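You operate a simulated robot arm through the tools that you are given. There is no shell and no other tool.

You run a simulated robot arm. Do the job below in one go: nothing can be reset, and whatever is moved stays where it is left.

TASK
Shut down the leak tester: blue valve open, pressure zero, switch off, lid on.

Only the result counts: the job must be done as asked and must still hold three seconds after the hand-in. Knocking over, shifting, dropping, spilling or breaking anything else fails it. Lids that push on must go on centred and level and be pressed home; caps that screw on are set level and turned clockwise until they are tight.

THE ROBOT
A 6-joint arm with a two-finger parallel gripper, fixed in place. Base frame: the origin is on the floor under the middle of its stand, x ahead of it, y to its left, z up; the work surface is at about z = 0.86. Units: m, degrees, N and s.
With the tool pointing down near the work surface it reaches from about 0.36 to 0.76 m from the base axis. Its first joint turns from -66.0 to 66.0 degrees. Payload 2.45 kg.
Tool frame: the origin (TCP) lies between the finger pads and is the grasp point; the fingertips stand 0.024 m ahead of it; z points along the fingers, y is the line along which they close. Largest opening 0.068 m; finger width 0.017, thickness 0.01; the body of the gripper, 0.04 by 0.07 m, starts 0.041 m behind the TCP.
Orientation is that of the tool frame in the base frame, as a unit quaternion [w, x, y, z]. With the fingers straight down and closing along the base's y, the tool's x points along the base's -x, its y along +y and its z along -z.

THE INTERFACE
- The arm moves only by the tool servo_tool. Its argument "series" is a list of rows, each a list of 3 entries, a list of its own where there are three numbers: the shift along the tool's x, y, z in m, then the turn, a rotation vector about the tool's x, y, z in degrees, then the opening, from 0 (shut) to 1 (fully open). In form: [[[x, y, z], [wx, wy, wz], jaw], ...]. A call has 1 to 20 rows; each row is the pose to reach, as a shift and turn from the pose commanded when the call began, along the tool's axes at that moment. A row lasts 0.2 s, in which the tool goes at most 0.05 m and 8.6 degrees; a call with a longer step from one row to the next is refused whole, and so is a gripper value outside its range. Where a pose cannot be reached the arm comes as near as it can. A force on the tool above 60 N (or 10 N above the force at the start of the call, whichever is more), or a blocked arm, ends the call early, and 0.2 s more pass. The fingers move at their own pace (about 0.108 m/s each) and stop on an object; they squeeze with about 23 N. The grip force told is the motor's: it shows also when the fingers shut on nothing. Time passes only in rows, and 0.2 s behind the last, so rows that repeat a pose let the fingers close. It gives the time, the measured TCP pose, the force on the tool (base axes), the opening and the grip force at its end, in the units of the frame above (readings bear some noise), with the torque about the TCP (base axes, N m) and any sound that the robot's microphone picked up.
- Cameras (640 x 400 px; columns grow to the right, rows downward): "scene" is fixed at [0.1533, 0.3994, 1.4731]; the picture's right is [-0.88, -0.47, 0.00], its down [-0.23, 0.43, -0.88] and it looks along [0.41, -0.77, -0.48] (base axes); focal length 358 px, centre (320, 200). "wrist" rides on the gripper at [0.084, 0.011, -0.075] in the tool frame; the picture's right is [-0.13, 0.99, 0.00], its down [-0.60, -0.08, -0.79] and it looks along [-0.79, -0.10, 0.61] (tool axes); focal length 251 px, centre (320, 200). There is no depth. A picture from a camera that has moved, and an enlarged one, comes with that camera's place and axes in the base frame and with its lens.
- capture(camera): a new picture of that camera. It takes no simulated time.
- close_up(camera, box): a new picture of the part [left, top, right, bottom] of that camera's present view, enlarged. It takes no simulated time.
- job_done(): hands the job in; it is judged then, once.

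Places have to be worked out from the pictures, the camera data and where the tool is seen. Open the gripper and draw the arm clear of the work before you hand the job in, unless the task says otherwise.

The tools are called after "Call:" by a JSON object that holds its "name" and its "arguments". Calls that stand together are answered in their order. servo_tool: Moves the arm, as the interface text tells. Its arguments: {"type":"object","properties":{"series":{"type":"array"}},"required":["series"]} The other tools are called the same way: capture (camera) takes a picture; close_up (camera, box) takes an enlarged picture of a part of a camera's view; job_done () hands the job in.

At the start:

```text
time: 0.0
position: [0.3827, -0.2246, 1.2254]
orientation: [0.0, 0.001, 1.0, 0.0]
ft_force: [-0.1, 0.6, 0.1]
wrist_torque: [0.03, 0.0, 0.03]
width: 0.0681
gripper_force: 0.0
```

scene: 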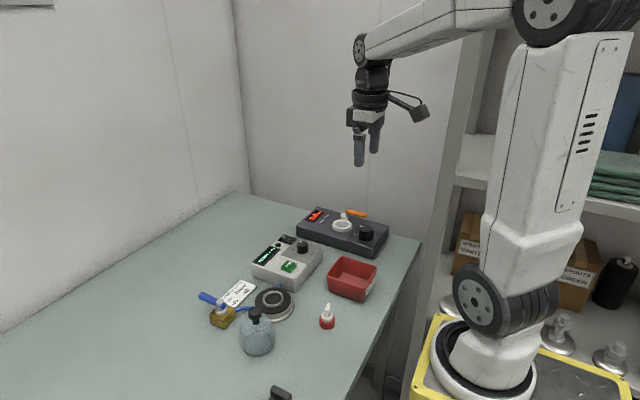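
wrist: 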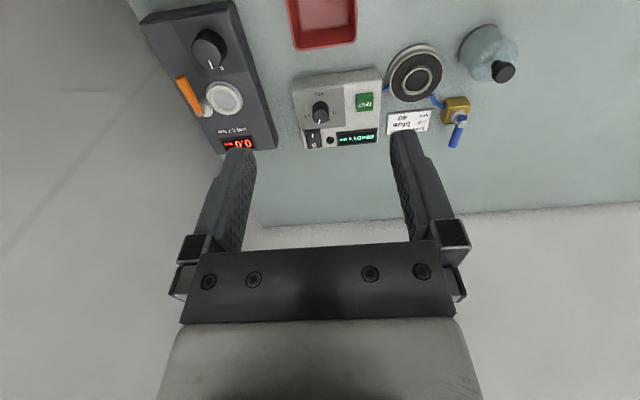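

I'll start with enlarged views of the bench to identify the devices and their states.

Call:
{"name": "close_up", "arguments": {"camera": "scene", "box": [180, 200, 420, 350]}}

Call:
{"name": "close_up", "arguments": {"camera": "wrist", "box": [270, 20, 530, 180]}}

Call:
{"name": "close_up", "arguments": {"camera": "wrist", "box": [130, 0, 370, 160]}}

Call:
{"name": "close_up", "arguments": {"camera": "scene", "box": [240, 190, 400, 290]}}

Call:
{"name": "close_up", "arguments": {"camera": "scene", "box": [180, 270, 350, 400]}}

```text
2.67 times, centred on (300, 275) of scene
camera zoom: at [0.1533, 0.3994, 1.4731], right [-0.88, -0.47, 0.0], down [-0.23, 0.43, -0.88], along [0.41, -0.77, -0.48], focal length 954 px, centre (373, 0)
```

zoom: 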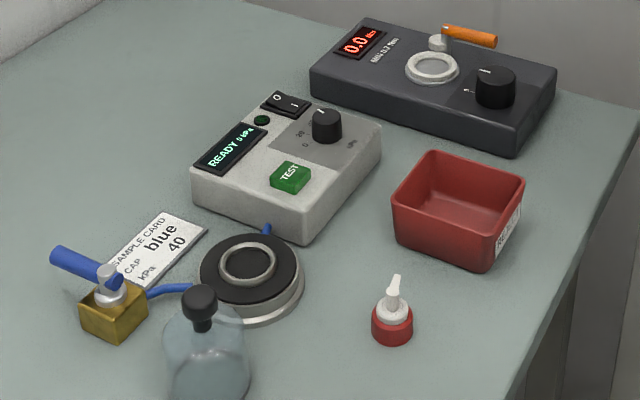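

```text
2.46 times, centred on (400, 100) of wrist
camera zoom: at [0.2982, -0.2131, 1.3019], right [0.13, 0.99, 0.0], down [0.6, -0.08, 0.79], along [0.79, -0.1, -0.61], focal length 619 px, centre (123, 446)
```

zoom: 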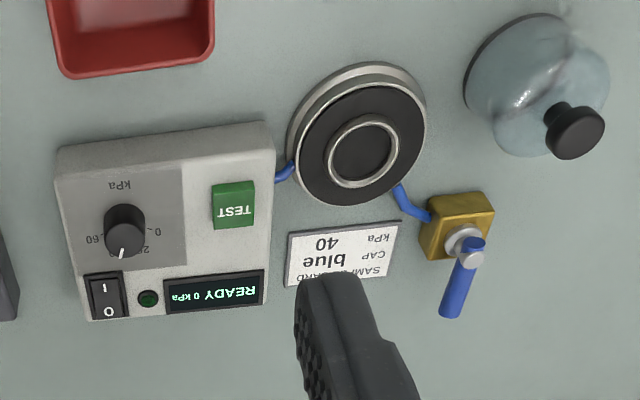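

```text
2.50 times, centred on (250, 80) of wrist
camera zoom: at [0.2982, -0.2131, 1.3019], right [0.13, 0.99, 0.0], down [0.6, -0.08, 0.79], along [0.79, -0.1, -0.61], focal length 629 px, centre (495, 500)
```

zoom: 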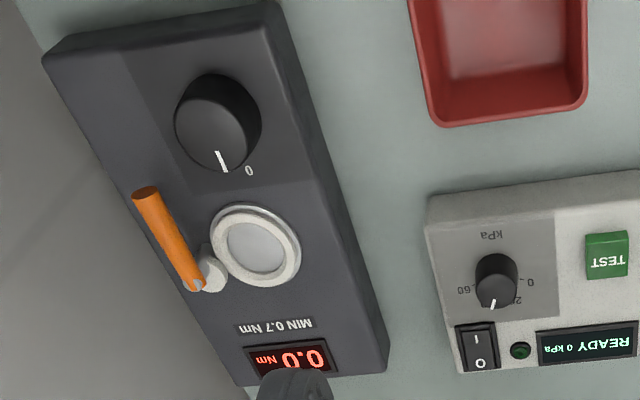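

```text
4.00 times, centred on (320, 240) of scene
camera zoom: at [0.1533, 0.3994, 1.4731], right [-0.88, -0.47, 0.0], down [-0.23, 0.43, -0.88], along [0.41, -0.77, -0.48], focal length 1430 px, centre (320, 40)
```

zoom: 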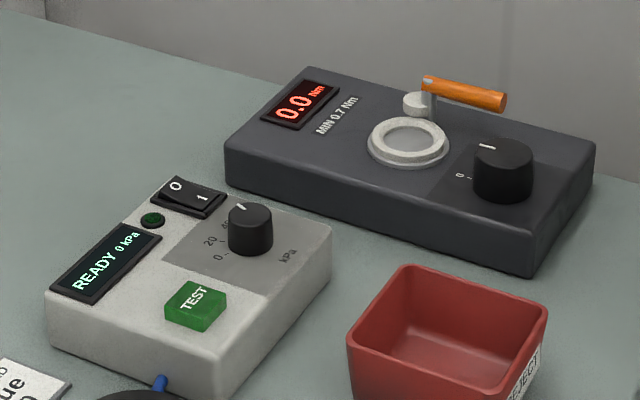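

```text
3.08 times, centred on (265, 335) of scene
camera zoom: at [0.1533, 0.3994, 1.4731], right [-0.88, -0.47, 0.0], down [-0.23, 0.43, -0.88], along [0.41, -0.77, -0.48], focal length 1100 px, centre (489, -215)
```

zoom: 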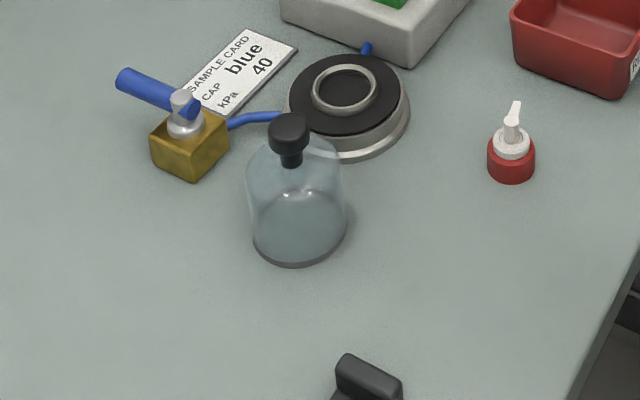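

The leak tester is the grey box: READY 0 kPa display, O/I rocker, kPa knob and TEST button. Its blue hose runs to the round chamber near (0.527, -0.081, 0.89) and on to the brass valve with the blue handle. The glass dome knob is near (0.498, 0.017, 0.95). I'll move the arm left, staying high, to look at the valve, the chamber and the dark object at the bottom of the scene.

Call:
{"name": "servo_tool", "arguments": {"series": [[[0, 0.045, 0], [0, 0, 0], 1], [[0, 0.09, 0], [0, 0, 0], 1], [[0, 0.135, 0], [0, 0, 0], 1], [[0, 0.18, 0.0], [0, 0, 0], 1], [[0, 0.225, 0.0], [0, 0, 0], 1], [[0, 0.225, 0.0], [0, 0, 0], 1]]}}

Call:
{"name": "capture", "arguments": {"camera": "wrist"}}

Call:
{"name": "capture", "arguments": {"camera": "scene"}}

```text
time: 1.4
position: [0.3838, -0.0013, 1.2254]
orientation: [0.0, 0.0, 1.0, 0.0]
ft_force: [0.0, 0.9, -0.6]
wrist_torque: [-0.02, 0.02, -0.01]
width: 0.0681
gripper_force: 0.1
```

```text
taken
camera wrist: at [0.2992, 0.0106, 1.3015], right [0.13, 0.99, 0.0], down [0.6, -0.08, 0.79], along [0.79, -0.1, -0.61], focal length 251 px, centre (320, 200)
```

wrist: 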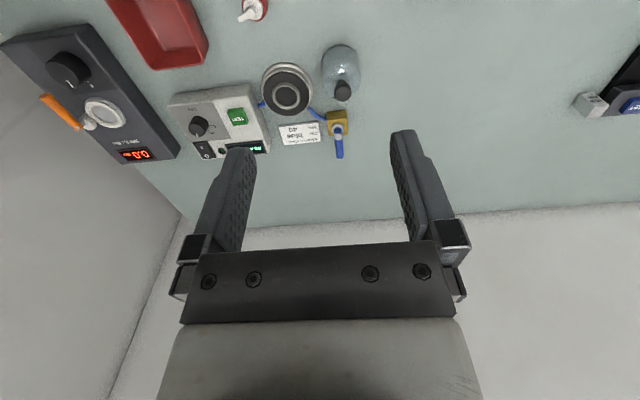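

```text
taken
```

scene: 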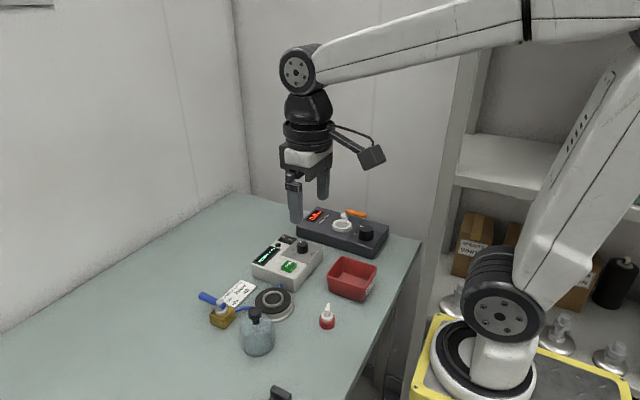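

There is another device off to the right at higher y, and the small dark object isn't in view. I'll turn the tool so the wrist camera looks toward +y.

Call:
{"name": "servo_tool", "arguments": {"series": [[[0, 0, 0], [0, 0, -8.5], 1], [[0, 0, 0], [0, 0, -17], 1], [[0, 0, 0], [0, 0, -25.5], 1], [[0, 0, 0], [0, 0, -34], 1], [[0, 0, 0], [0, 0, -42.5], 1], [[0, 0, 0], [0, 0, -51], 1], [[0, 0, 0], [0, 0, -59.5], 1], [[0, 0, 0], [0, 0, -68], 1], [[0, 0, 0], [0, 0, -76.5], 1], [[0, 0, 0], [0, 0, -85], 1], [[0, 0, 0], [0, 0, -90], 1], [[0, 0, 0], [0, 0, -90], 1]]}}

Call:
{"name": "capture", "arguments": {"camera": "wrist"}}

```text
time: 4.0
position: [0.3816, 0.001, 1.2244]
orientation: [0.0, 0.708, -0.706, 0.0]
ft_force: [0.0, -0.7, 0.1]
wrist_torque: [-0.02, -0.02, 0.02]
width: 0.0682
gripper_force: 0.2
```

```text
taken
camera wrist: at [0.3713, -0.0832, 1.3015], right [-0.99, 0.13, 0.0], down [0.08, 0.6, 0.79], along [0.1, 0.79, -0.61], focal length 251 px, centre (320, 200)
```

wrist: 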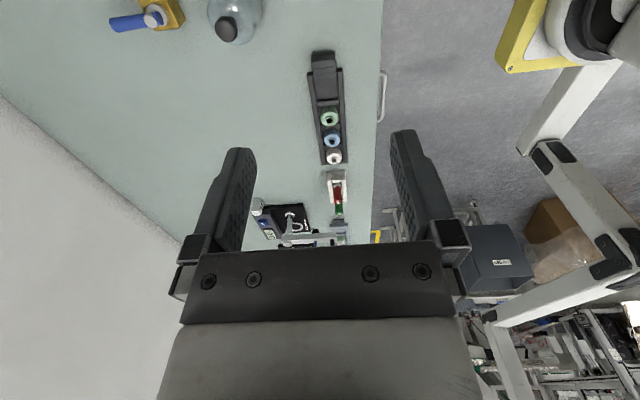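

Call:
{"name": "close_up", "arguments": {"camera": "wrist", "box": [230, 40, 390, 250]}}

Call:
{"name": "close_up", "arguments": {"camera": "wrist", "box": [100, 0, 280, 60]}}

```text
1.90 times, centred on (310, 145) of wrist
camera zoom: at [0.3713, -0.0832, 1.3015], right [-0.99, 0.13, 0.0], down [0.08, 0.6, 0.79], along [0.1, 0.79, -0.61], focal length 479 px, centre (339, 305)
```

zoom: 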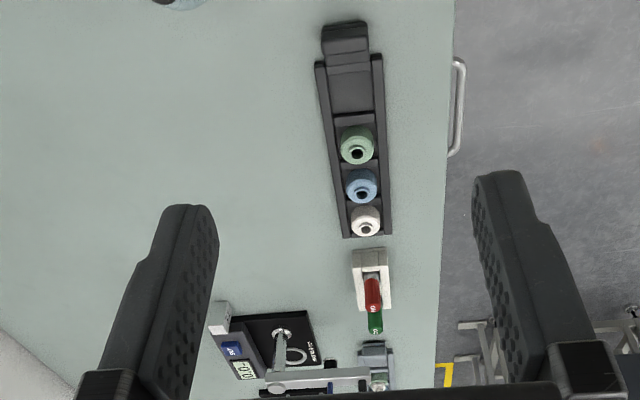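

```text
3.56 times, centred on (190, 30) of wrist
camera zoom: at [0.3713, -0.0832, 1.3015], right [-0.99, 0.13, 0.0], down [0.08, 0.6, 0.79], along [0.1, 0.79, -0.61], focal length 894 px, centre (782, 804)
```

zoom: 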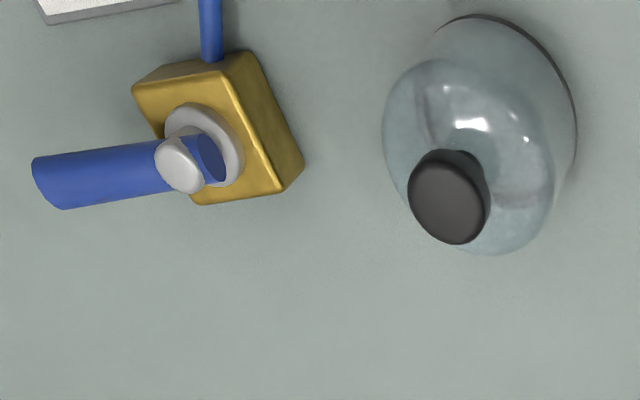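

The far objects belong to other stations (a cap rail, other testers), so the lid is the glass dome. The blue handle points along +x, across the hose line, so it looks closed. I'll lower the camera over the valve and chamber for a closer view.

Call:
{"name": "servo_tool", "arguments": {"series": [[[0.007, -0.031, 0.02], [0, 0, 0], 1], [[0.014, -0.062, 0.04], [0, 0, 0], 1], [[0.021, -0.093, 0.06], [0, 0, 0], 1], [[0.028, -0.124, 0.08], [0, 0, 0], 1], [[0.035, -0.155, 0.1], [0, 0, 0], 1], [[0.042, -0.187, 0.12], [0, 0, 0], 1], [[0.05, -0.2184, 0.14], [0, 0, 0], 1], [[0.05, -0.2184, 0.14], [0, 0, 0], 1]]}}

Call:
{"name": "capture", "arguments": {"camera": "wrist"}}

Call:
{"name": "capture", "arguments": {"camera": "scene"}}

```text
time: 5.8
position: [0.5994, -0.0489, 1.0833]
orientation: [0.0, -0.707, 0.707, 0.0]
ft_force: [0.1, 0.6, -0.2]
wrist_torque: [-0.01, 0.02, 0.02]
width: 0.0678
gripper_force: 0.0
```

```text
taken
camera wrist: at [0.589, -0.1321, 1.16], right [-0.99, 0.13, 0.0], down [0.08, 0.6, 0.79], along [0.1, 0.79, -0.61], focal length 251 px, centre (320, 200)
```

wrist: 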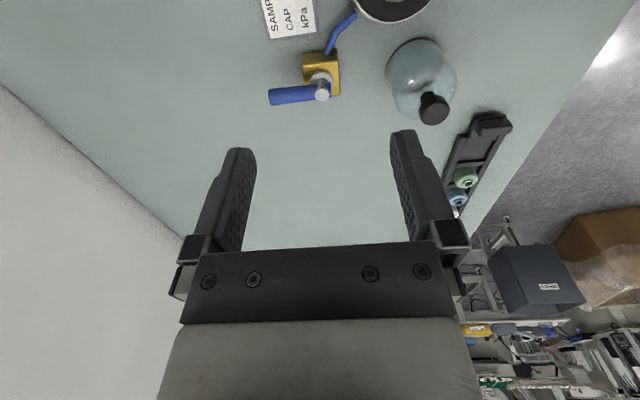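

```text
taken
```

scene: 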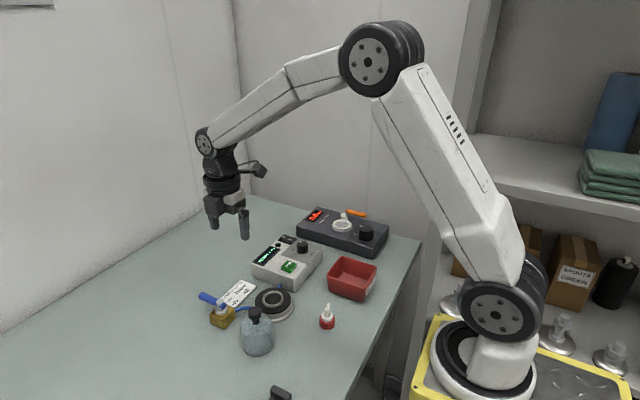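

Call:
{"name": "close_up", "arguments": {"camera": "wrist", "box": [250, 0, 470, 137]}}

Call:
{"name": "close_up", "arguments": {"camera": "wrist", "box": [255, 30, 355, 110]}}

Call:
{"name": "close_up", "arguments": {"camera": "scene", "box": [190, 275, 310, 355]}}

Call:
{"name": "close_up", "arguments": {"camera": "scene", "box": [245, 225, 335, 290]}}

```text
2.91 times, centred on (360, 68) of wrist
camera zoom: at [0.589, -0.1321, 1.16], right [-0.99, 0.13, 0.0], down [0.08, 0.6, 0.79], along [0.1, 0.79, -0.61], focal length 731 px, centre (204, 582)
```

zoom: 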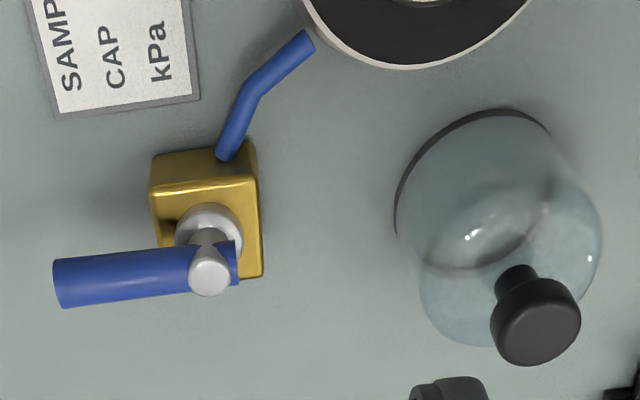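

```text
5.00 times, centred on (305, 70) of wrist
camera zoom: at [0.589, -0.1321, 1.16], right [-0.99, 0.13, 0.0], down [0.08, 0.6, 0.79], along [0.1, 0.79, -0.61], focal length 1257 px, centre (395, 850)
```

zoom: 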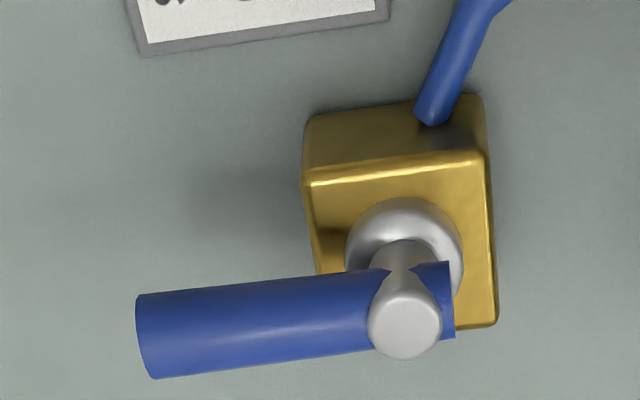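

```text
5.00 times, centred on (250, 315) of scene
camera zoom: at [0.1533, 0.3994, 1.4731], right [-0.88, -0.47, 0.0], down [-0.23, 0.43, -0.88], along [0.41, -0.77, -0.48], focal length 1788 px, centre (670, -375)
```

zoom: 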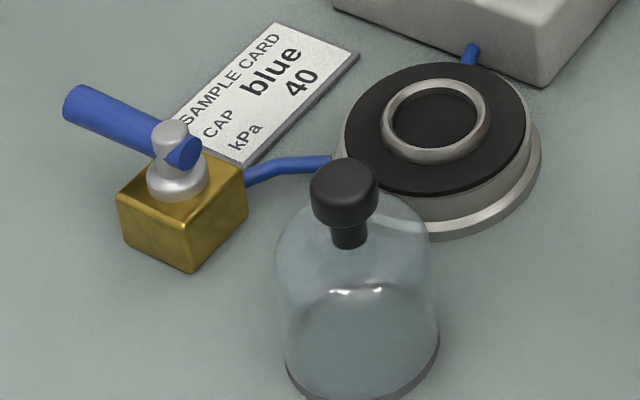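

```text
6.15 times, centred on (290, 258) of scene
camera zoom: at [0.1533, 0.3994, 1.4731], right [-0.88, -0.47, 0.0], down [-0.23, 0.43, -0.88], along [0.41, -0.77, -0.48], focal length 2200 px, centre (505, -154)
```

zoom: 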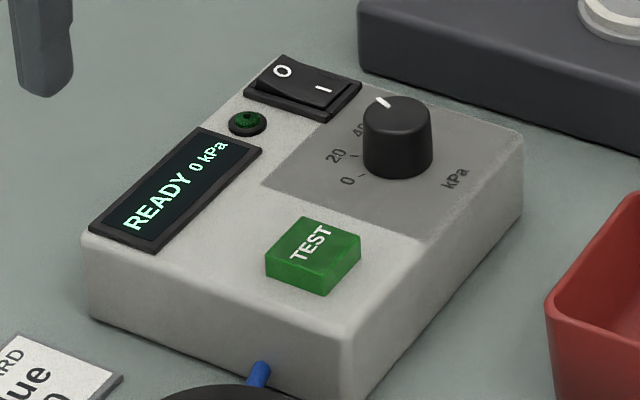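

The blue handle runs from the pivot at about (0.604, 0.004) to (0.66, 0.004) at z ≈ 0.911, crossing the hose, so it's closed. I'll shut the fingers and lower them beside the handle on its -y side without touching it.

Call:
{"name": "servo_tool", "arguments": {"series": [[[-0.016, -0.0446, 0], [0, 0, 0], 0], [[-0.016, -0.0446, 0.045], [0, 0, 0], 0], [[-0.016, -0.0446, 0.09], [0, 0, 0], 0], [[-0.016, -0.0446, 0.13], [0, 0, 0], 0], [[-0.016, -0.0446, 0.15], [0, 0, 0], 0], [[-0.016, -0.0446, 0.163], [0, 0, 0], 0], [[-0.016, -0.0446, 0.163], [0, 0, 0], 0]]}}

Call:
{"name": "capture", "arguments": {"camera": "wrist"}}

Call:
{"name": "close_up", "arguments": {"camera": "scene", "box": [170, 250, 290, 340]}}

```text
time: 7.4
position: [0.6447, -0.0334, 0.9216]
orientation: [-0.001, 0.707, -0.707, 0.0]
ft_force: [0.7, -0.2, 0.0]
wrist_torque: [-0.01, -0.05, 0.03]
width: 0.0
gripper_force: 23.1
```

```text
taken
camera wrist: at [0.6345, -0.1174, 0.998], right [-0.99, 0.13, 0.0], down [0.08, 0.6, 0.79], along [0.1, 0.79, -0.61], focal length 251 px, centre (320, 200)
```

wrist: 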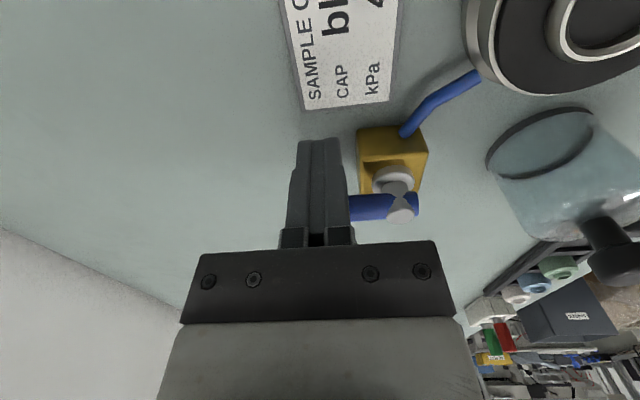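

```text
4.44 times, centred on (230, 295) of scene
camera zoom: at [0.1533, 0.3994, 1.4731], right [-0.88, -0.47, 0.0], down [-0.23, 0.43, -0.88], along [0.41, -0.77, -0.48], focal length 1589 px, centre (720, -222)
```

zoom: 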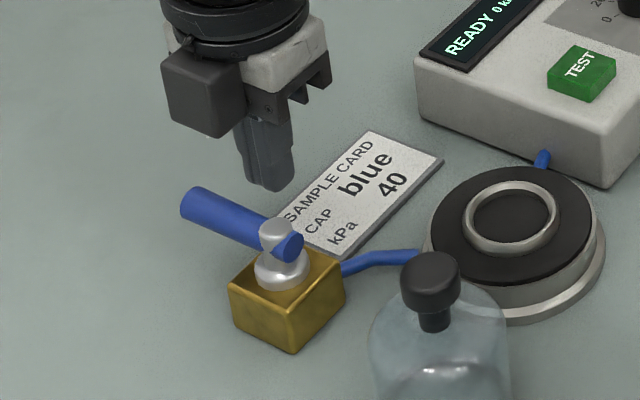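

The fingertips sit beside the handle with a clear gap. I'll push gently toward +y (counterclockwise) and watch the force to see whether the handle turns that way.

Call:
{"name": "servo_tool", "arguments": {"series": [[[-0.006, 0, 0], [0, 0, 0], 0], [[-0.012, 0, 0], [0, 0, 0], 0], [[-0.016, 0, 0], [0, 0, 0], 0], [[-0.02, 0, 0], [0, 0, 0], 0], [[-0.024, 0, 0], [0, 0, 0], 0], [[-0.027, 0, 0], [0, 0, 0], 0]]}}

Call:
{"name": "close_up", "arguments": {"camera": "scene", "box": [170, 250, 290, 340]}}

Call:
{"name": "capture", "arguments": {"camera": "wrist"}}

```text
time: 8.8
position: [0.6447, -0.0061, 0.9217]
orientation: [0.0, 0.707, -0.707, 0.0]
ft_force: [0.6, -2.3, -0.1]
wrist_torque: [-0.03, -0.01, 0.01]
width: 0.0
gripper_force: 23.0
```

```text
4.44 times, centred on (230, 295) of scene
camera zoom: at [0.1533, 0.3994, 1.4731], right [-0.88, -0.47, 0.0], down [-0.23, 0.43, -0.88], along [0.41, -0.77, -0.48], focal length 1589 px, centre (720, -222)
```

zoom: 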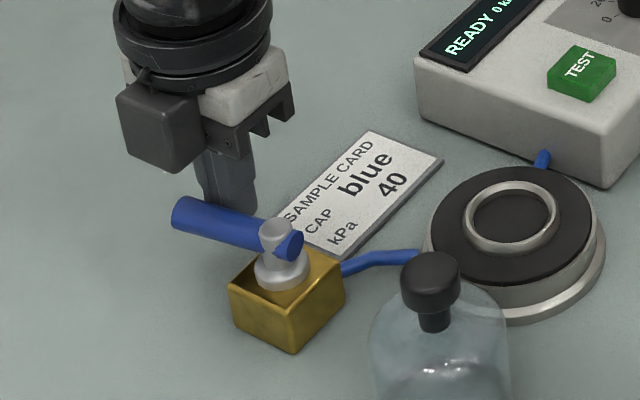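

```text
taken
camera wrist: at [0.6344, -0.0901, 0.9984], right [-0.99, 0.13, 0.0], down [0.08, 0.6, 0.79], along [0.1, 0.79, -0.61], focal length 251 px, centre (320, 200)
```

wrist: 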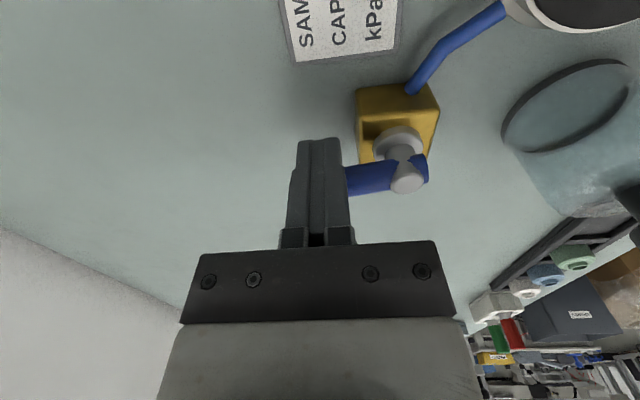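

The handle swings toward +y at only about 2 N, so this is the free direction. I'll follow the arc around the pivot.

Call:
{"name": "servo_tool", "arguments": {"series": [[[-0.006, -0.0023, 0], [0, 0, 0], 0], [[-0.0116, -0.0046, 0], [0, 0, 0], 0], [[-0.0172, -0.004, 0], [0, 0, 0], 0], [[-0.0228, -0.0032, 0], [0, 0, 0], 0], [[-0.0283, -0.0008, 0], [0, 0, 0], 0], [[-0.0338, 0.0017, 0], [0, 0, 0], 0], [[-0.0386, 0.006, 0], [0, 0, 0], 0], [[-0.0433, 0.0101, 0], [0, 0, 0], 0]]}}

Call:
{"name": "close_up", "arguments": {"camera": "scene", "box": [170, 250, 290, 340]}}

Call:
{"name": "capture", "arguments": {"camera": "wrist"}}

```text
time: 10.6
position: [0.6351, 0.0367, 0.9226]
orientation: [0.0, 0.707, -0.707, 0.001]
ft_force: [0.5, 0.5, 0.3]
wrist_torque: [0.01, 0.04, 0.0]
width: 0.0001
gripper_force: 23.0
```

```text
4.44 times, centred on (230, 295) of scene
camera zoom: at [0.1533, 0.3994, 1.4731], right [-0.88, -0.47, 0.0], down [-0.23, 0.43, -0.88], along [0.41, -0.77, -0.48], focal length 1589 px, centre (720, -222)
```

zoom: 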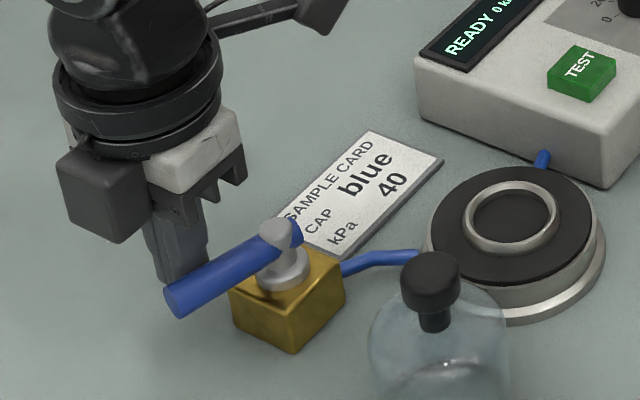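

```text
taken
camera wrist: at [0.6237, -0.0464, 0.9987], right [-0.99, 0.13, 0.0], down [0.08, 0.6, 0.79], along [0.1, 0.79, -0.61], focal length 251 px, centre (320, 200)
```

wrist: 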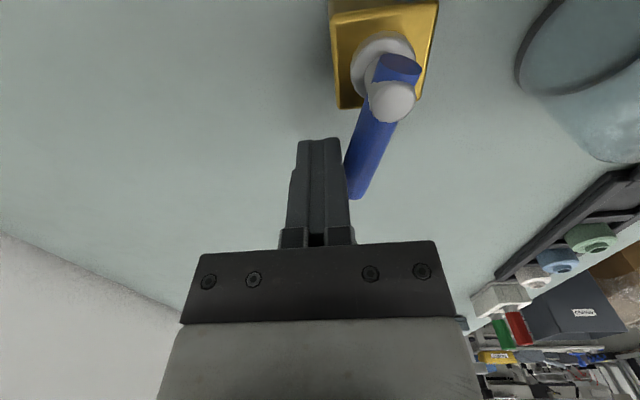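

The handle is at about 70° now. I'll carry it on to about 90° and look for the stop.

Call:
{"name": "servo_tool", "arguments": {"series": [[[-0.004, 0.006, 0], [0, 0, 0], 0], [[-0.0073, 0.0121, 0], [0, 0, 0], 0], [[-0.0073, 0.0121, 0], [0, 0, 0], 0]]}}

Call:
{"name": "close_up", "arguments": {"camera": "scene", "box": [170, 250, 290, 340]}}

Call:
{"name": "close_up", "arguments": {"camera": "wrist", "box": [280, 0, 480, 220]}}

```text
time: 11.4
position: [0.6231, 0.0441, 0.9219]
orientation: [0.0, -0.707, 0.707, 0.0]
ft_force: [0.8, -0.7, 0.5]
wrist_torque: [0.04, 0.03, -0.01]
width: 0.0
gripper_force: 22.8
```

```text
4.44 times, centred on (230, 295) of scene
camera zoom: at [0.1532, 0.3994, 1.4731], right [-0.88, -0.47, 0.0], down [-0.23, 0.43, -0.88], along [0.41, -0.77, -0.48], focal length 1589 px, centre (720, -222)
```

zoom: 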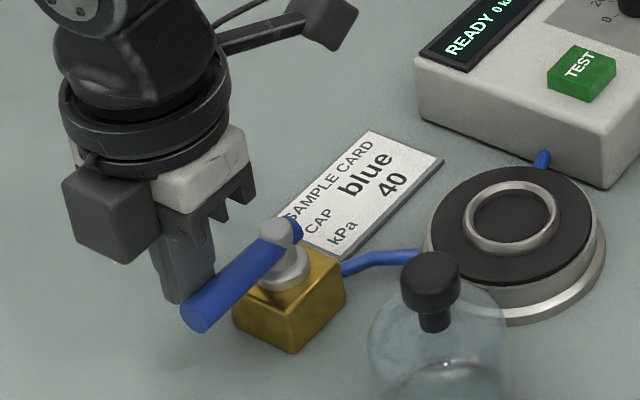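

```text
1.82 times, centred on (380, 110) of wrist
camera zoom: at [0.612, -0.039, 0.9988], right [-0.99, 0.13, 0.0], down [0.08, 0.6, 0.79], along [0.1, 0.79, -0.61], focal length 457 px, centre (211, 364)
```

zoom: 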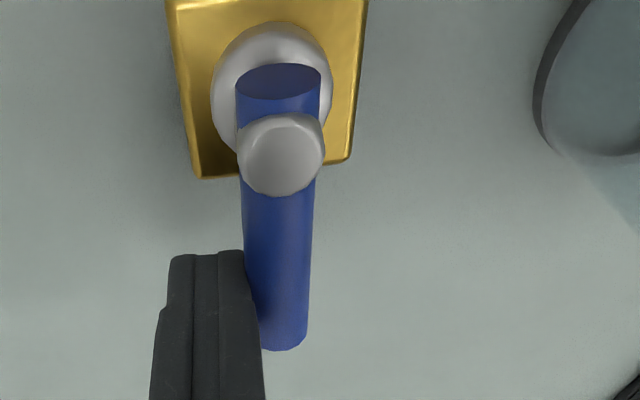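

The handle measures about 90°, in line with the hose. I'll nudge slightly further to see whether this is the hard stop.

Call:
{"name": "servo_tool", "arguments": {"series": [[[-0.0005, 0.0015, 0], [0, 0, 0], 0], [[-0.001, 0.003, 0], [0, 0, 0], 0], [[-0.001, 0.003, 0], [0, 0, 0], 0]]}}

Call:
{"name": "close_up", "arguments": {"camera": "wrist", "box": [280, 0, 480, 220]}}

```text
time: 12.2
position: [0.6214, 0.0461, 0.9219]
orientation: [-0.001, 0.707, -0.707, 0.002]
ft_force: [16.4, -1.5, -6.1]
wrist_torque: [-0.03, -0.27, 0.05]
width: 0.0002
gripper_force: 22.8
```

```text
1.82 times, centred on (380, 110) of wrist
camera zoom: at [0.6103, -0.0388, 0.9989], right [-0.99, 0.13, 0.0], down [0.07, 0.6, 0.79], along [0.11, 0.79, -0.61], focal length 457 px, centre (211, 364)
```

zoom: 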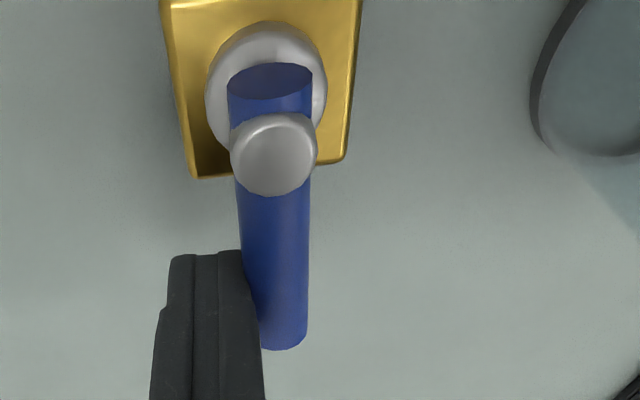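

The force jumped to 16 N, so the stop is reached and the valve is fully open. I'll back off in +x, rise, and head for the tester box.

Call:
{"name": "servo_tool", "arguments": {"series": [[[0, -0.012, 0], [0, 0, 0], 0], [[0, -0.025, 0], [0, 0, 0], 0], [[0, -0.025, -0.04], [0, 0, 0], 0], [[0, -0.025, -0.085], [0, 0, 0], 0], [[0, -0.025, -0.13], [0, 0, 0], 0.5], [[0, -0.025, -0.16], [0, 0, 0], 1], [[0, -0.025, -0.16], [0, 0, 0], 1]]}}

Call:
{"name": "capture", "arguments": {"camera": "scene"}}

Call:
{"name": "capture", "arguments": {"camera": "wrist"}}

```text
time: 13.8
position: [0.645, 0.0437, 1.0846]
orientation: [0.001, -0.707, 0.707, 0.0]
ft_force: [-0.2, 0.9, -1.4]
wrist_torque: [-0.03, -0.01, 0.04]
width: 0.0681
gripper_force: 0.0
```

```text
taken
```

scene: 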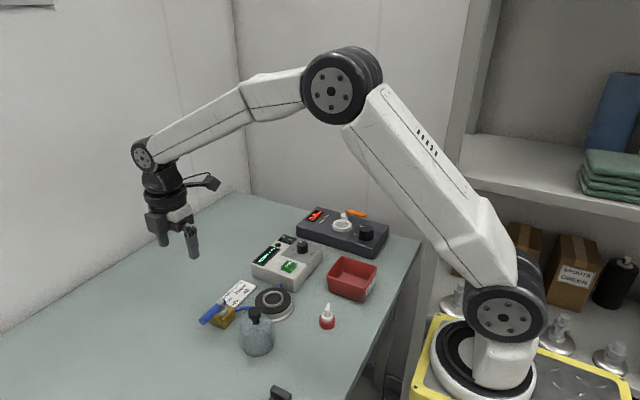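

```text
taken
camera wrist: at [0.6336, -0.0399, 1.1605], right [-0.99, 0.13, 0.0], down [0.08, 0.6, 0.79], along [0.1, 0.79, -0.61], focal length 251 px, centre (320, 200)
```

wrist: 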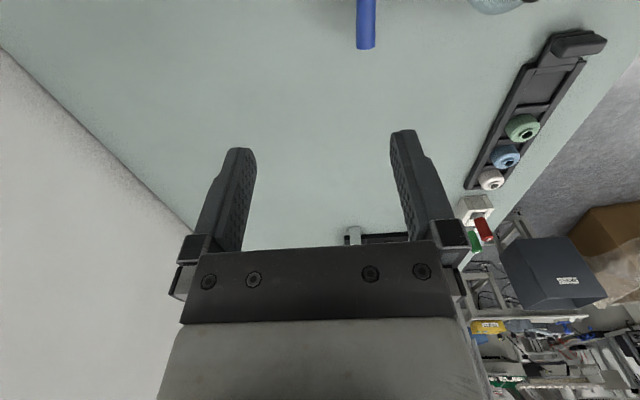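

The valve handle stays in line. Next is the kPa knob at roughly (0.547, -0.245, 0.932). I'll turn the tool back to its original yaw and move above the tester for a closer look.

Call:
{"name": "servo_tool", "arguments": {"series": [[[0.025, 0.013, 0], [0, 0, 8.2], 1], [[0.05, 0.026, 0], [0, 0, 16.4], 1], [[0.075, 0.039, 0], [0, 0, 24.6], 1], [[0.1, 0.053, 0], [0, 0, 32.8], 1], [[0.125, 0.066, 0], [0, 0, 41], 1], [[0.15, 0.079, 0], [0, 0, 49.2], 1], [[0.175, 0.092, 0], [0, 0, 57.4], 1], [[0.2, 0.106, 0], [0, 0, 65.6], 1], [[0.225, 0.119, 0], [0, 0, 73.8], 1], [[0.25, 0.132, 0], [0, 0, 82], 1], [[0.274, 0.145, 0], [0, 0, 90], 1], [[0.274, 0.145, 0], [0, 0, 90], 1]]}}

Call:
{"name": "capture", "arguments": {"camera": "wrist"}}

Call:
{"name": "close_up", "arguments": {"camera": "wrist", "box": [240, 20, 440, 145]}}

```text
time: 16.4
position: [0.499, -0.2286, 1.0815]
orientation: [0.0, 0.002, 1.0, -0.001]
ft_force: [-0.7, -0.2, 1.0]
wrist_torque: [-0.02, -0.03, 0.01]
width: 0.068
gripper_force: 0.1
```

```text
taken
camera wrist: at [0.4155, -0.2171, 1.1578], right [0.13, 0.99, 0.0], down [0.6, -0.08, 0.79], along [0.79, -0.1, -0.61], focal length 251 px, centre (320, 200)
```

wrist: 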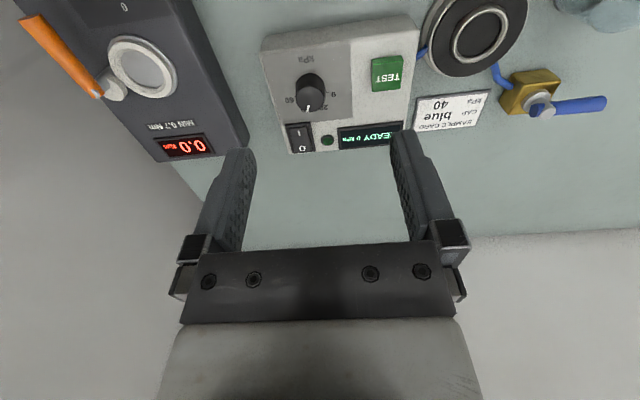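

```text
3.20 times, centred on (340, 82) of wrist
camera zoom: at [0.4155, -0.2171, 1.1578], right [0.13, 0.99, 0.0], down [0.6, -0.08, 0.79], along [0.79, -0.1, -0.61], focal length 805 px, centre (256, 576)
```

zoom: 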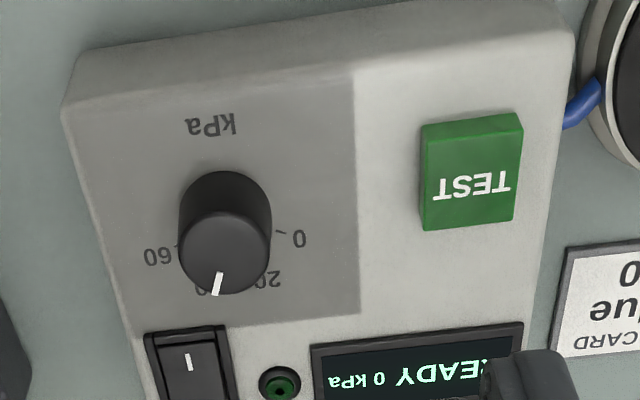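

The pointer sits at about 40. The scale runs 0 (toward +y), 20, 40, 60 (toward -y), so zero is roughly 90° counterclockwise. I'll take a steeper, closer view to measure the tick angles and the knob axis.

Call:
{"name": "servo_tool", "arguments": {"series": [[[-0.02, -0.006, 0.01], [0, 0, 0], 1], [[-0.041, -0.012, 0.0215], [0, 0, 0], 1], [[-0.041, -0.012, 0.0215], [0, 0, 0], 1]]}}

Call:
{"name": "close_up", "arguments": {"camera": "wrist", "box": [250, 0, 410, 100]}}

Call:
{"name": "capture", "arguments": {"camera": "wrist"}}

```text
time: 17.2
position: [0.5392, -0.2394, 1.0635]
orientation: [0.0, 0.0, 1.0, 0.0]
ft_force: [-0.3, -0.9, 0.7]
wrist_torque: [0.0, 0.05, 0.01]
width: 0.0678
gripper_force: 0.0
```

```text
4.00 times, centred on (330, 50) of wrist
camera zoom: at [0.4561, -0.2288, 1.1388], right [0.13, 0.99, 0.0], down [0.6, -0.08, 0.79], along [0.79, -0.1, -0.61], focal length 1006 px, centre (280, 800)
```

zoom: 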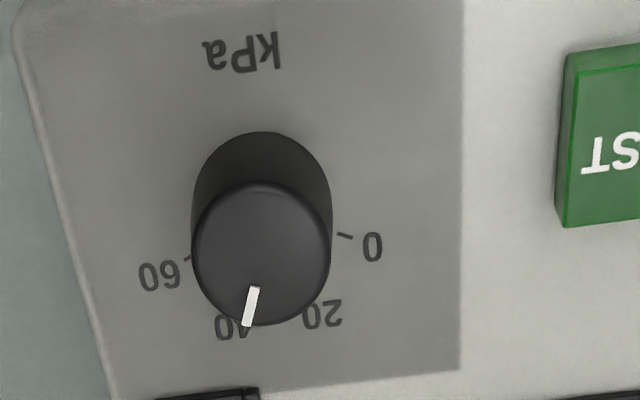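

```text
taken
camera wrist: at [0.4561, -0.2288, 1.1388], right [0.13, 0.99, 0.0], down [0.6, -0.08, 0.79], along [0.79, -0.1, -0.61], focal length 251 px, centre (320, 200)
```

wrist: 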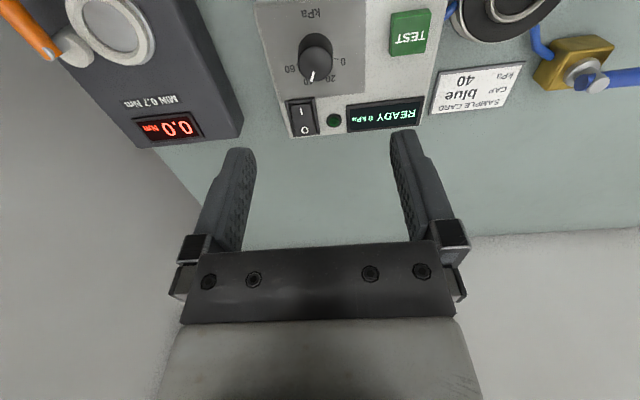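

The measured knob axis is (0.5466, -0.2444), with the top at z ≈ 0.932 and the box top near 0.909. The pointer is at -20° and the 0 tick at about +62°, so it needs about 82° counterclockwise. I'll lower the open fingers around the knob.

Call:
{"name": "servo_tool", "arguments": {"series": [[[-0.0074, -0.005, 0.0], [0, 0, 0], 1], [[-0.0074, -0.005, 0.04], [0, 0, 0], 1], [[-0.0074, -0.005, 0.08], [0, 0, 0], 1], [[-0.0074, -0.005, 0.105], [0, 0, 0], 1], [[-0.0074, -0.005, 0.121], [0, 0, 0], 0.8], [[-0.0074, -0.005, 0.121], [0, 0, 0], 0.65]]}}

Call:
{"name": "capture", "arguments": {"camera": "wrist"}}

Call:
{"name": "close_up", "arguments": {"camera": "scene", "box": [245, 210, 335, 275]}}

```text
time: 18.6
position: [0.5481, -0.2464, 0.9391]
orientation: [-0.001, 0.0, 1.0, 0.0]
ft_force: [0.2, -0.2, 0.1]
wrist_torque: [0.0, 0.0, 0.01]
width: 0.0443
gripper_force: 0.1
```

```text
taken
camera wrist: at [0.4646, -0.2354, 1.0167], right [0.13, 0.99, 0.0], down [0.6, -0.08, 0.79], along [0.79, -0.1, -0.61], focal length 251 px, centre (320, 200)
```

wrist: 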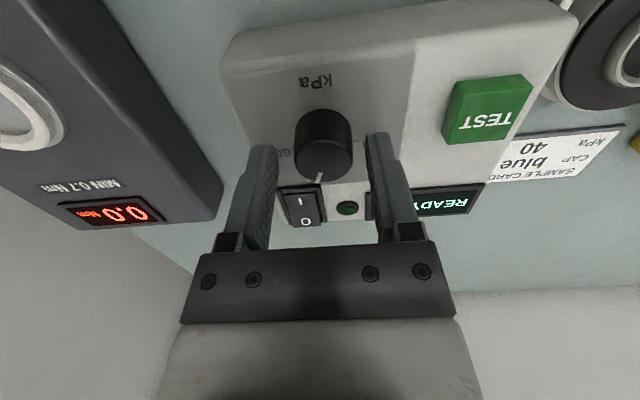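

```text
6.15 times, centred on (290, 242) of scene
camera zoom: at [0.1533, 0.3994, 1.4731], right [-0.88, -0.47, 0.0], down [-0.23, 0.43, -0.88], along [0.41, -0.77, -0.48], focal length 2200 px, centre (505, -62)
```

zoom: 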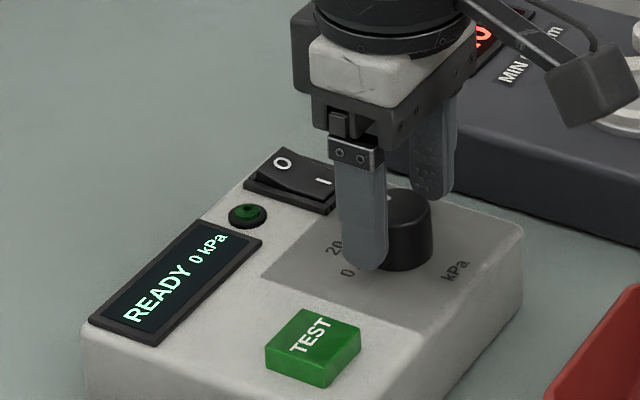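

The fingers straddle the knob. I'll zoom in to check the centring before closing.

Call:
{"name": "close_up", "arguments": {"camera": "wrist", "box": [240, 80, 400, 240]}}

```text
2.50 times, centred on (320, 160) of wrist
camera zoom: at [0.4646, -0.2354, 1.0167], right [0.13, 0.99, 0.0], down [0.6, -0.08, 0.79], along [0.79, -0.1, -0.61], focal length 629 px, centre (320, 300)
```

zoom: 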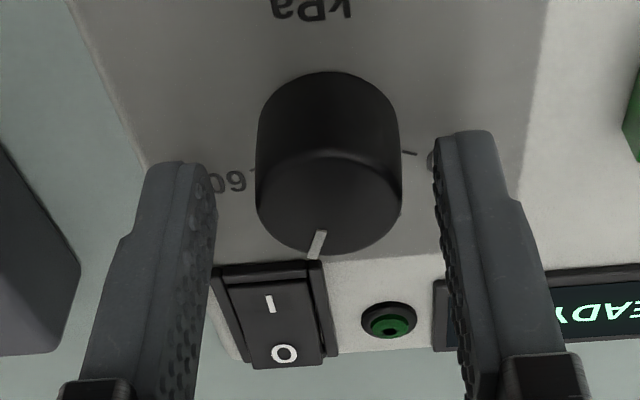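

Triangulating across the views puts the knob axis at (0.548, -0.2445) with the top at z ≈ 0.929, so the TCP is about 2 mm too far toward -y. I'll shift by that amount and close on the knob.

Call:
{"name": "servo_tool", "arguments": {"series": [[[0.0005, 0.0019, 0.001], [0, 0, 0], 0.6], [[0.0005, 0.0019, 0.001], [0, 0, 0], 0.5], [[0.0005, 0.0019, 0.001], [0, 0, 0], 0.4], [[0.0005, 0.0019, 0.001], [0, 0, 0], 0.3], [[0.0005, 0.0019, 0.001], [0, 0, 0], 0.2], [[0.0005, 0.0019, 0.001], [0, 0, 0], 0.2]]}}

Call:
{"name": "close_up", "arguments": {"camera": "wrist", "box": [240, 80, 400, 240]}}

```text
time: 20.0
position: [0.5482, -0.2448, 0.9404]
orientation: [0.0, 0.0, 1.0, 0.001]
ft_force: [-0.3, -5.8, -3.5]
wrist_torque: [0.21, -0.24, 0.03]
width: 0.0294
gripper_force: 43.0
```

```text
2.50 times, centred on (320, 160) of wrist
camera zoom: at [0.4642, -0.2338, 1.0164], right [0.13, 0.99, 0.0], down [0.6, -0.08, 0.79], along [0.79, -0.1, -0.61], focal length 629 px, centre (320, 300)
```

zoom: 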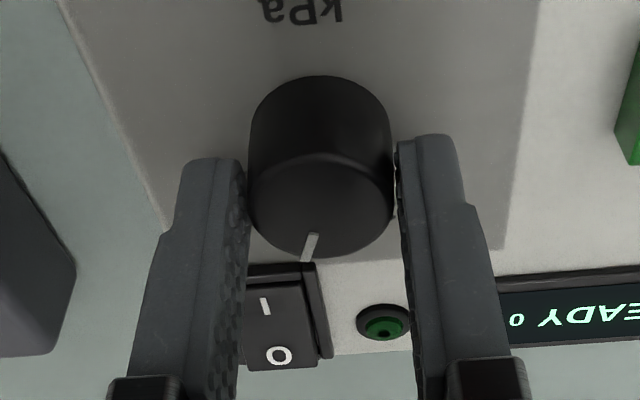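

The grip is on at a width of 0.0294 m, which is the knob's diameter. I'll turn counterclockwise in steps and watch the torque.

Call:
{"name": "servo_tool", "arguments": {"series": [[[0, -0.0005, 0], [0, 0, -7], 0.2], [[0, -0.0005, 0], [0, 0, -14], 0.2], [[0, -0.0005, 0], [0, 0, -21], 0.2], [[0, -0.0005, 0], [0, 0, -28], 0.2], [[0, -0.0005, 0], [0, 0, -35], 0.2], [[0, -0.0005, 0], [0, 0, -40], 0.2]]}}

Call:
{"name": "close_up", "arguments": {"camera": "wrist", "box": [240, 80, 400, 240]}}

Call:
{"name": "close_up", "arguments": {"camera": "scene", "box": [245, 210, 335, 275]}}

```text
time: 21.4
position: [0.5481, -0.2451, 0.9393]
orientation: [0.001, -0.342, 0.94, -0.002]
ft_force: [4.2, -9.9, 8.8]
wrist_torque: [0.26, -0.13, -0.02]
width: 0.0295
gripper_force: 43.0
```

```text
2.50 times, centred on (320, 160) of wrist
camera zoom: at [0.4767, -0.2907, 1.0162], right [-0.54, 0.84, 0.0], down [0.51, 0.33, 0.79], along [0.67, 0.43, -0.61], focal length 629 px, centre (320, 300)
```

zoom: 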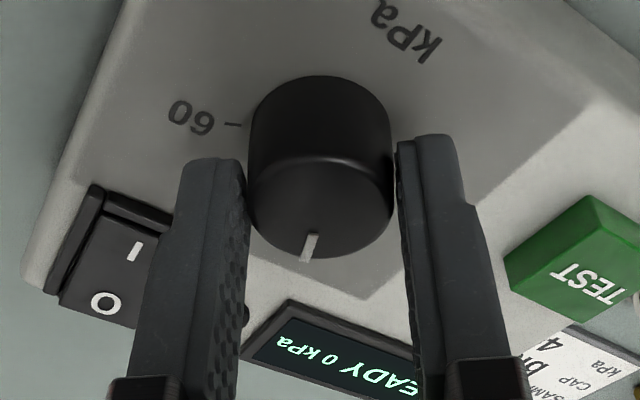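

```text
6.15 times, centred on (290, 242) of scene
camera zoom: at [0.1532, 0.3992, 1.4731], right [-0.88, -0.47, 0.0], down [-0.23, 0.43, -0.88], along [0.41, -0.77, -0.48], focal length 2200 px, centre (505, -62)
```

zoom: 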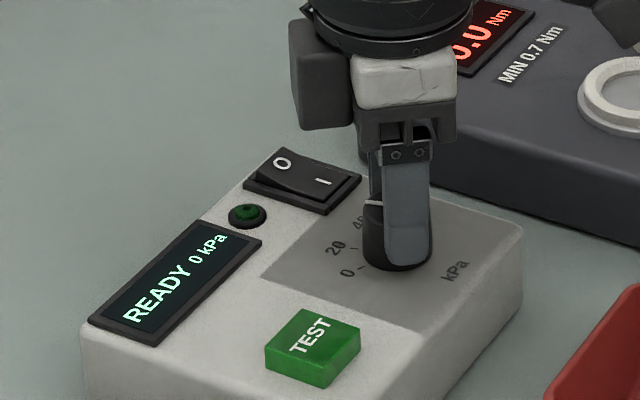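

The knob turns with the tool, and the pointer stays fixed relative to the fingers. I'll continue another 40°.

Call:
{"name": "servo_tool", "arguments": {"series": [[[0, 0, 0], [0, 0, -7], 0.2], [[0, 0, 0], [0, 0, -14], 0.2], [[0, 0, 0], [0, 0, -21], 0.2], [[0, 0, 0], [0, 0, -28], 0.2], [[0, 0, 0], [0, 0, -35], 0.2], [[0, 0, 0], [0, 0, -40], 0.2]]}}

Call:
{"name": "close_up", "arguments": {"camera": "wrist", "box": [240, 80, 400, 240]}}

Call:
{"name": "close_up", "arguments": {"camera": "scene", "box": [245, 210, 335, 275]}}

```text
time: 22.8
position: [0.5489, -0.2459, 0.94]
orientation: [0.001, -0.644, 0.765, -0.001]
ft_force: [4.3, -15.2, 18.9]
wrist_torque: [0.05, -0.01, 0.05]
width: 0.0296
gripper_force: 43.8
```

```text
2.50 times, centred on (320, 160) of wrist
camera zoom: at [0.5234, -0.326, 1.0164], right [-0.95, 0.3, 0.0], down [0.18, 0.58, 0.79], along [0.24, 0.76, -0.61], focal length 629 px, centre (320, 300)
```

zoom: 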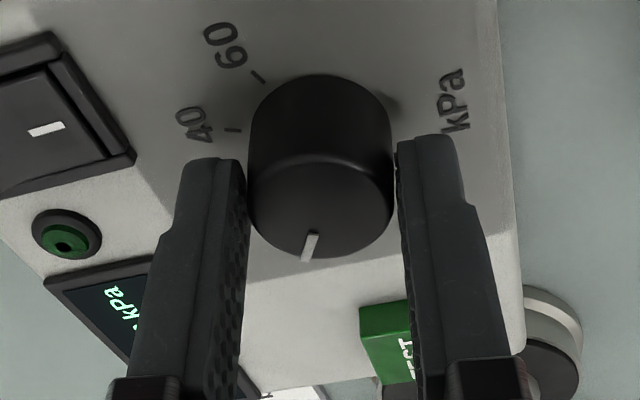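

```text
6.15 times, centred on (290, 242) of scene
camera zoom: at [0.153, 0.3992, 1.4732], right [-0.88, -0.47, 0.0], down [-0.23, 0.43, -0.88], along [0.41, -0.77, -0.48], focal length 2200 px, centre (505, -62)
```

zoom: 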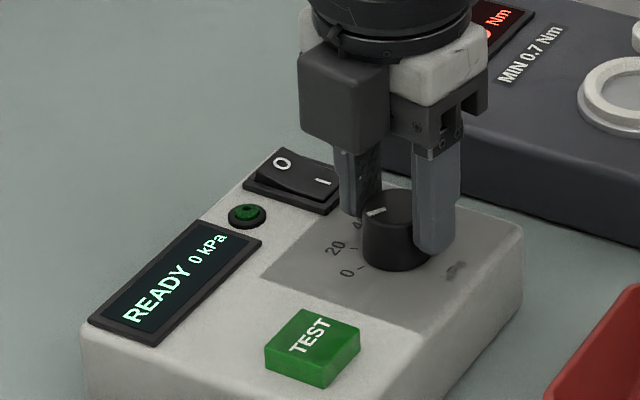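

Currently the pointer is at about 58–60° and the 0 tick at about 66°. I'll relax the side load a little and turn 6° more, checking the torque for a stop.

Call:
{"name": "servo_tool", "arguments": {"series": [[[0.0007, 0, -0.001], [0, 0, -3], 0.2], [[0.0007, 0, -0.001], [0, 0, -6], 0.2], [[0.0007, 0, -0.001], [0, 0, -6], 0.2]]}}

Call:
{"name": "close_up", "arguments": {"camera": "wrist", "box": [240, 80, 400, 240]}}

Call:
{"name": "close_up", "arguments": {"camera": "scene", "box": [285, 230, 325, 258]}}

```text
time: 23.6
position: [0.5492, -0.2448, 0.9389]
orientation: [0.0, -0.683, 0.731, -0.002]
ft_force: [6.5, -14.5, 12.1]
wrist_torque: [-0.7, 0.07, 0.02]
width: 0.0298
gripper_force: 43.3
```

```text
2.50 times, centred on (320, 160) of wrist
camera zoom: at [0.532, -0.3282, 1.0164], right [-0.98, 0.2, 0.0], down [0.12, 0.6, 0.79], along [0.16, 0.78, -0.61], focal length 629 px, centre (320, 300)
```

zoom: 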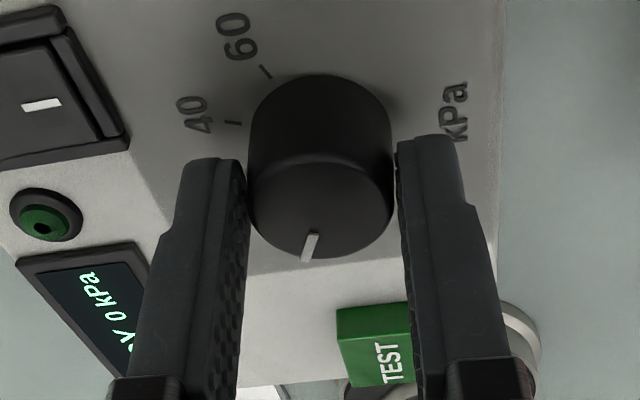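

```text
14.29 times, centred on (305, 244) of scene
camera zoom: at [0.1532, 0.3992, 1.4731], right [-0.88, -0.47, 0.0], down [-0.23, 0.43, -0.88], along [0.41, -0.77, -0.48], focal length 5108 px, centre (534, -429)
```

zoom: 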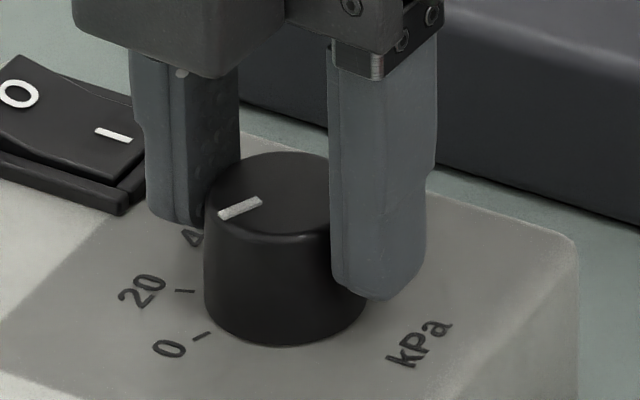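

The pointer is still 5–10° short of the 0 tick and there is no twisting resistance. I'll turn 6° more.

Call:
{"name": "servo_tool", "arguments": {"series": [[[0.0005, 0.0, -0.0005], [0, 0, -3], 0.2], [[0.0005, 0.0, -0.0005], [0, 0, -6], 0.2], [[0.0005, 0.0, -0.0005], [0, 0, -6], 0.2]]}}

Call:
{"name": "close_up", "arguments": {"camera": "scene", "box": [285, 230, 325, 258]}}

Call:
{"name": "close_up", "arguments": {"camera": "wrist", "box": [240, 80, 400, 240]}}

```text
time: 24.4
position: [0.5485, -0.2451, 0.9398]
orientation: [-0.001, 0.719, -0.695, 0.001]
ft_force: [14.9, -2.5, 7.4]
wrist_torque: [0.65, -0.06, -0.44]
width: 0.0295
gripper_force: 43.6
```

```text
14.29 times, centred on (305, 244) of scene
camera zoom: at [0.1535, 0.3994, 1.473], right [-0.88, -0.47, 0.0], down [-0.23, 0.43, -0.88], along [0.41, -0.77, -0.48], focal length 5108 px, centre (534, -429)
```

zoom: 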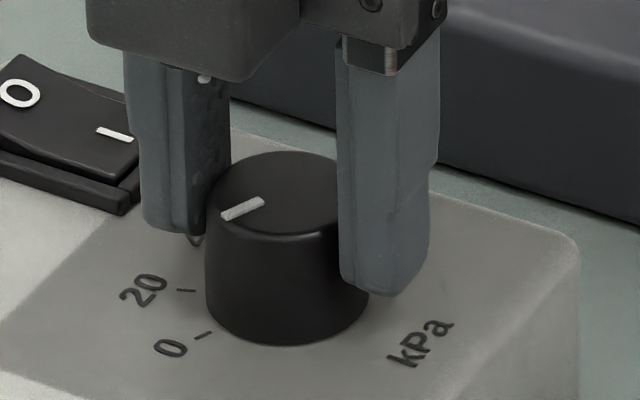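

```text
2.50 times, centred on (320, 160) of wrist
camera zoom: at [0.5408, -0.329, 1.0161], right [-1.0, 0.09, 0.0], down [0.06, 0.61, 0.79], along [0.08, 0.79, -0.61], focal length 629 px, centre (320, 300)
```

zoom: 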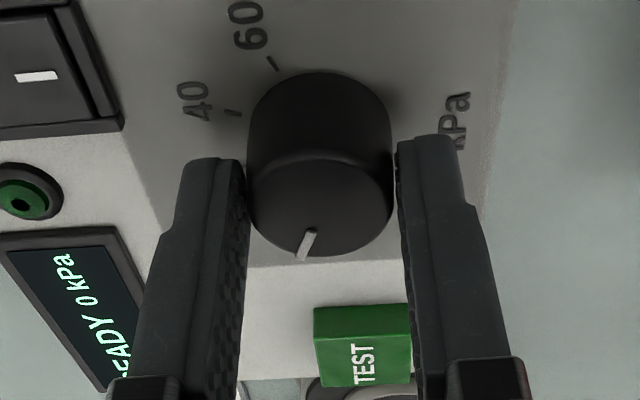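

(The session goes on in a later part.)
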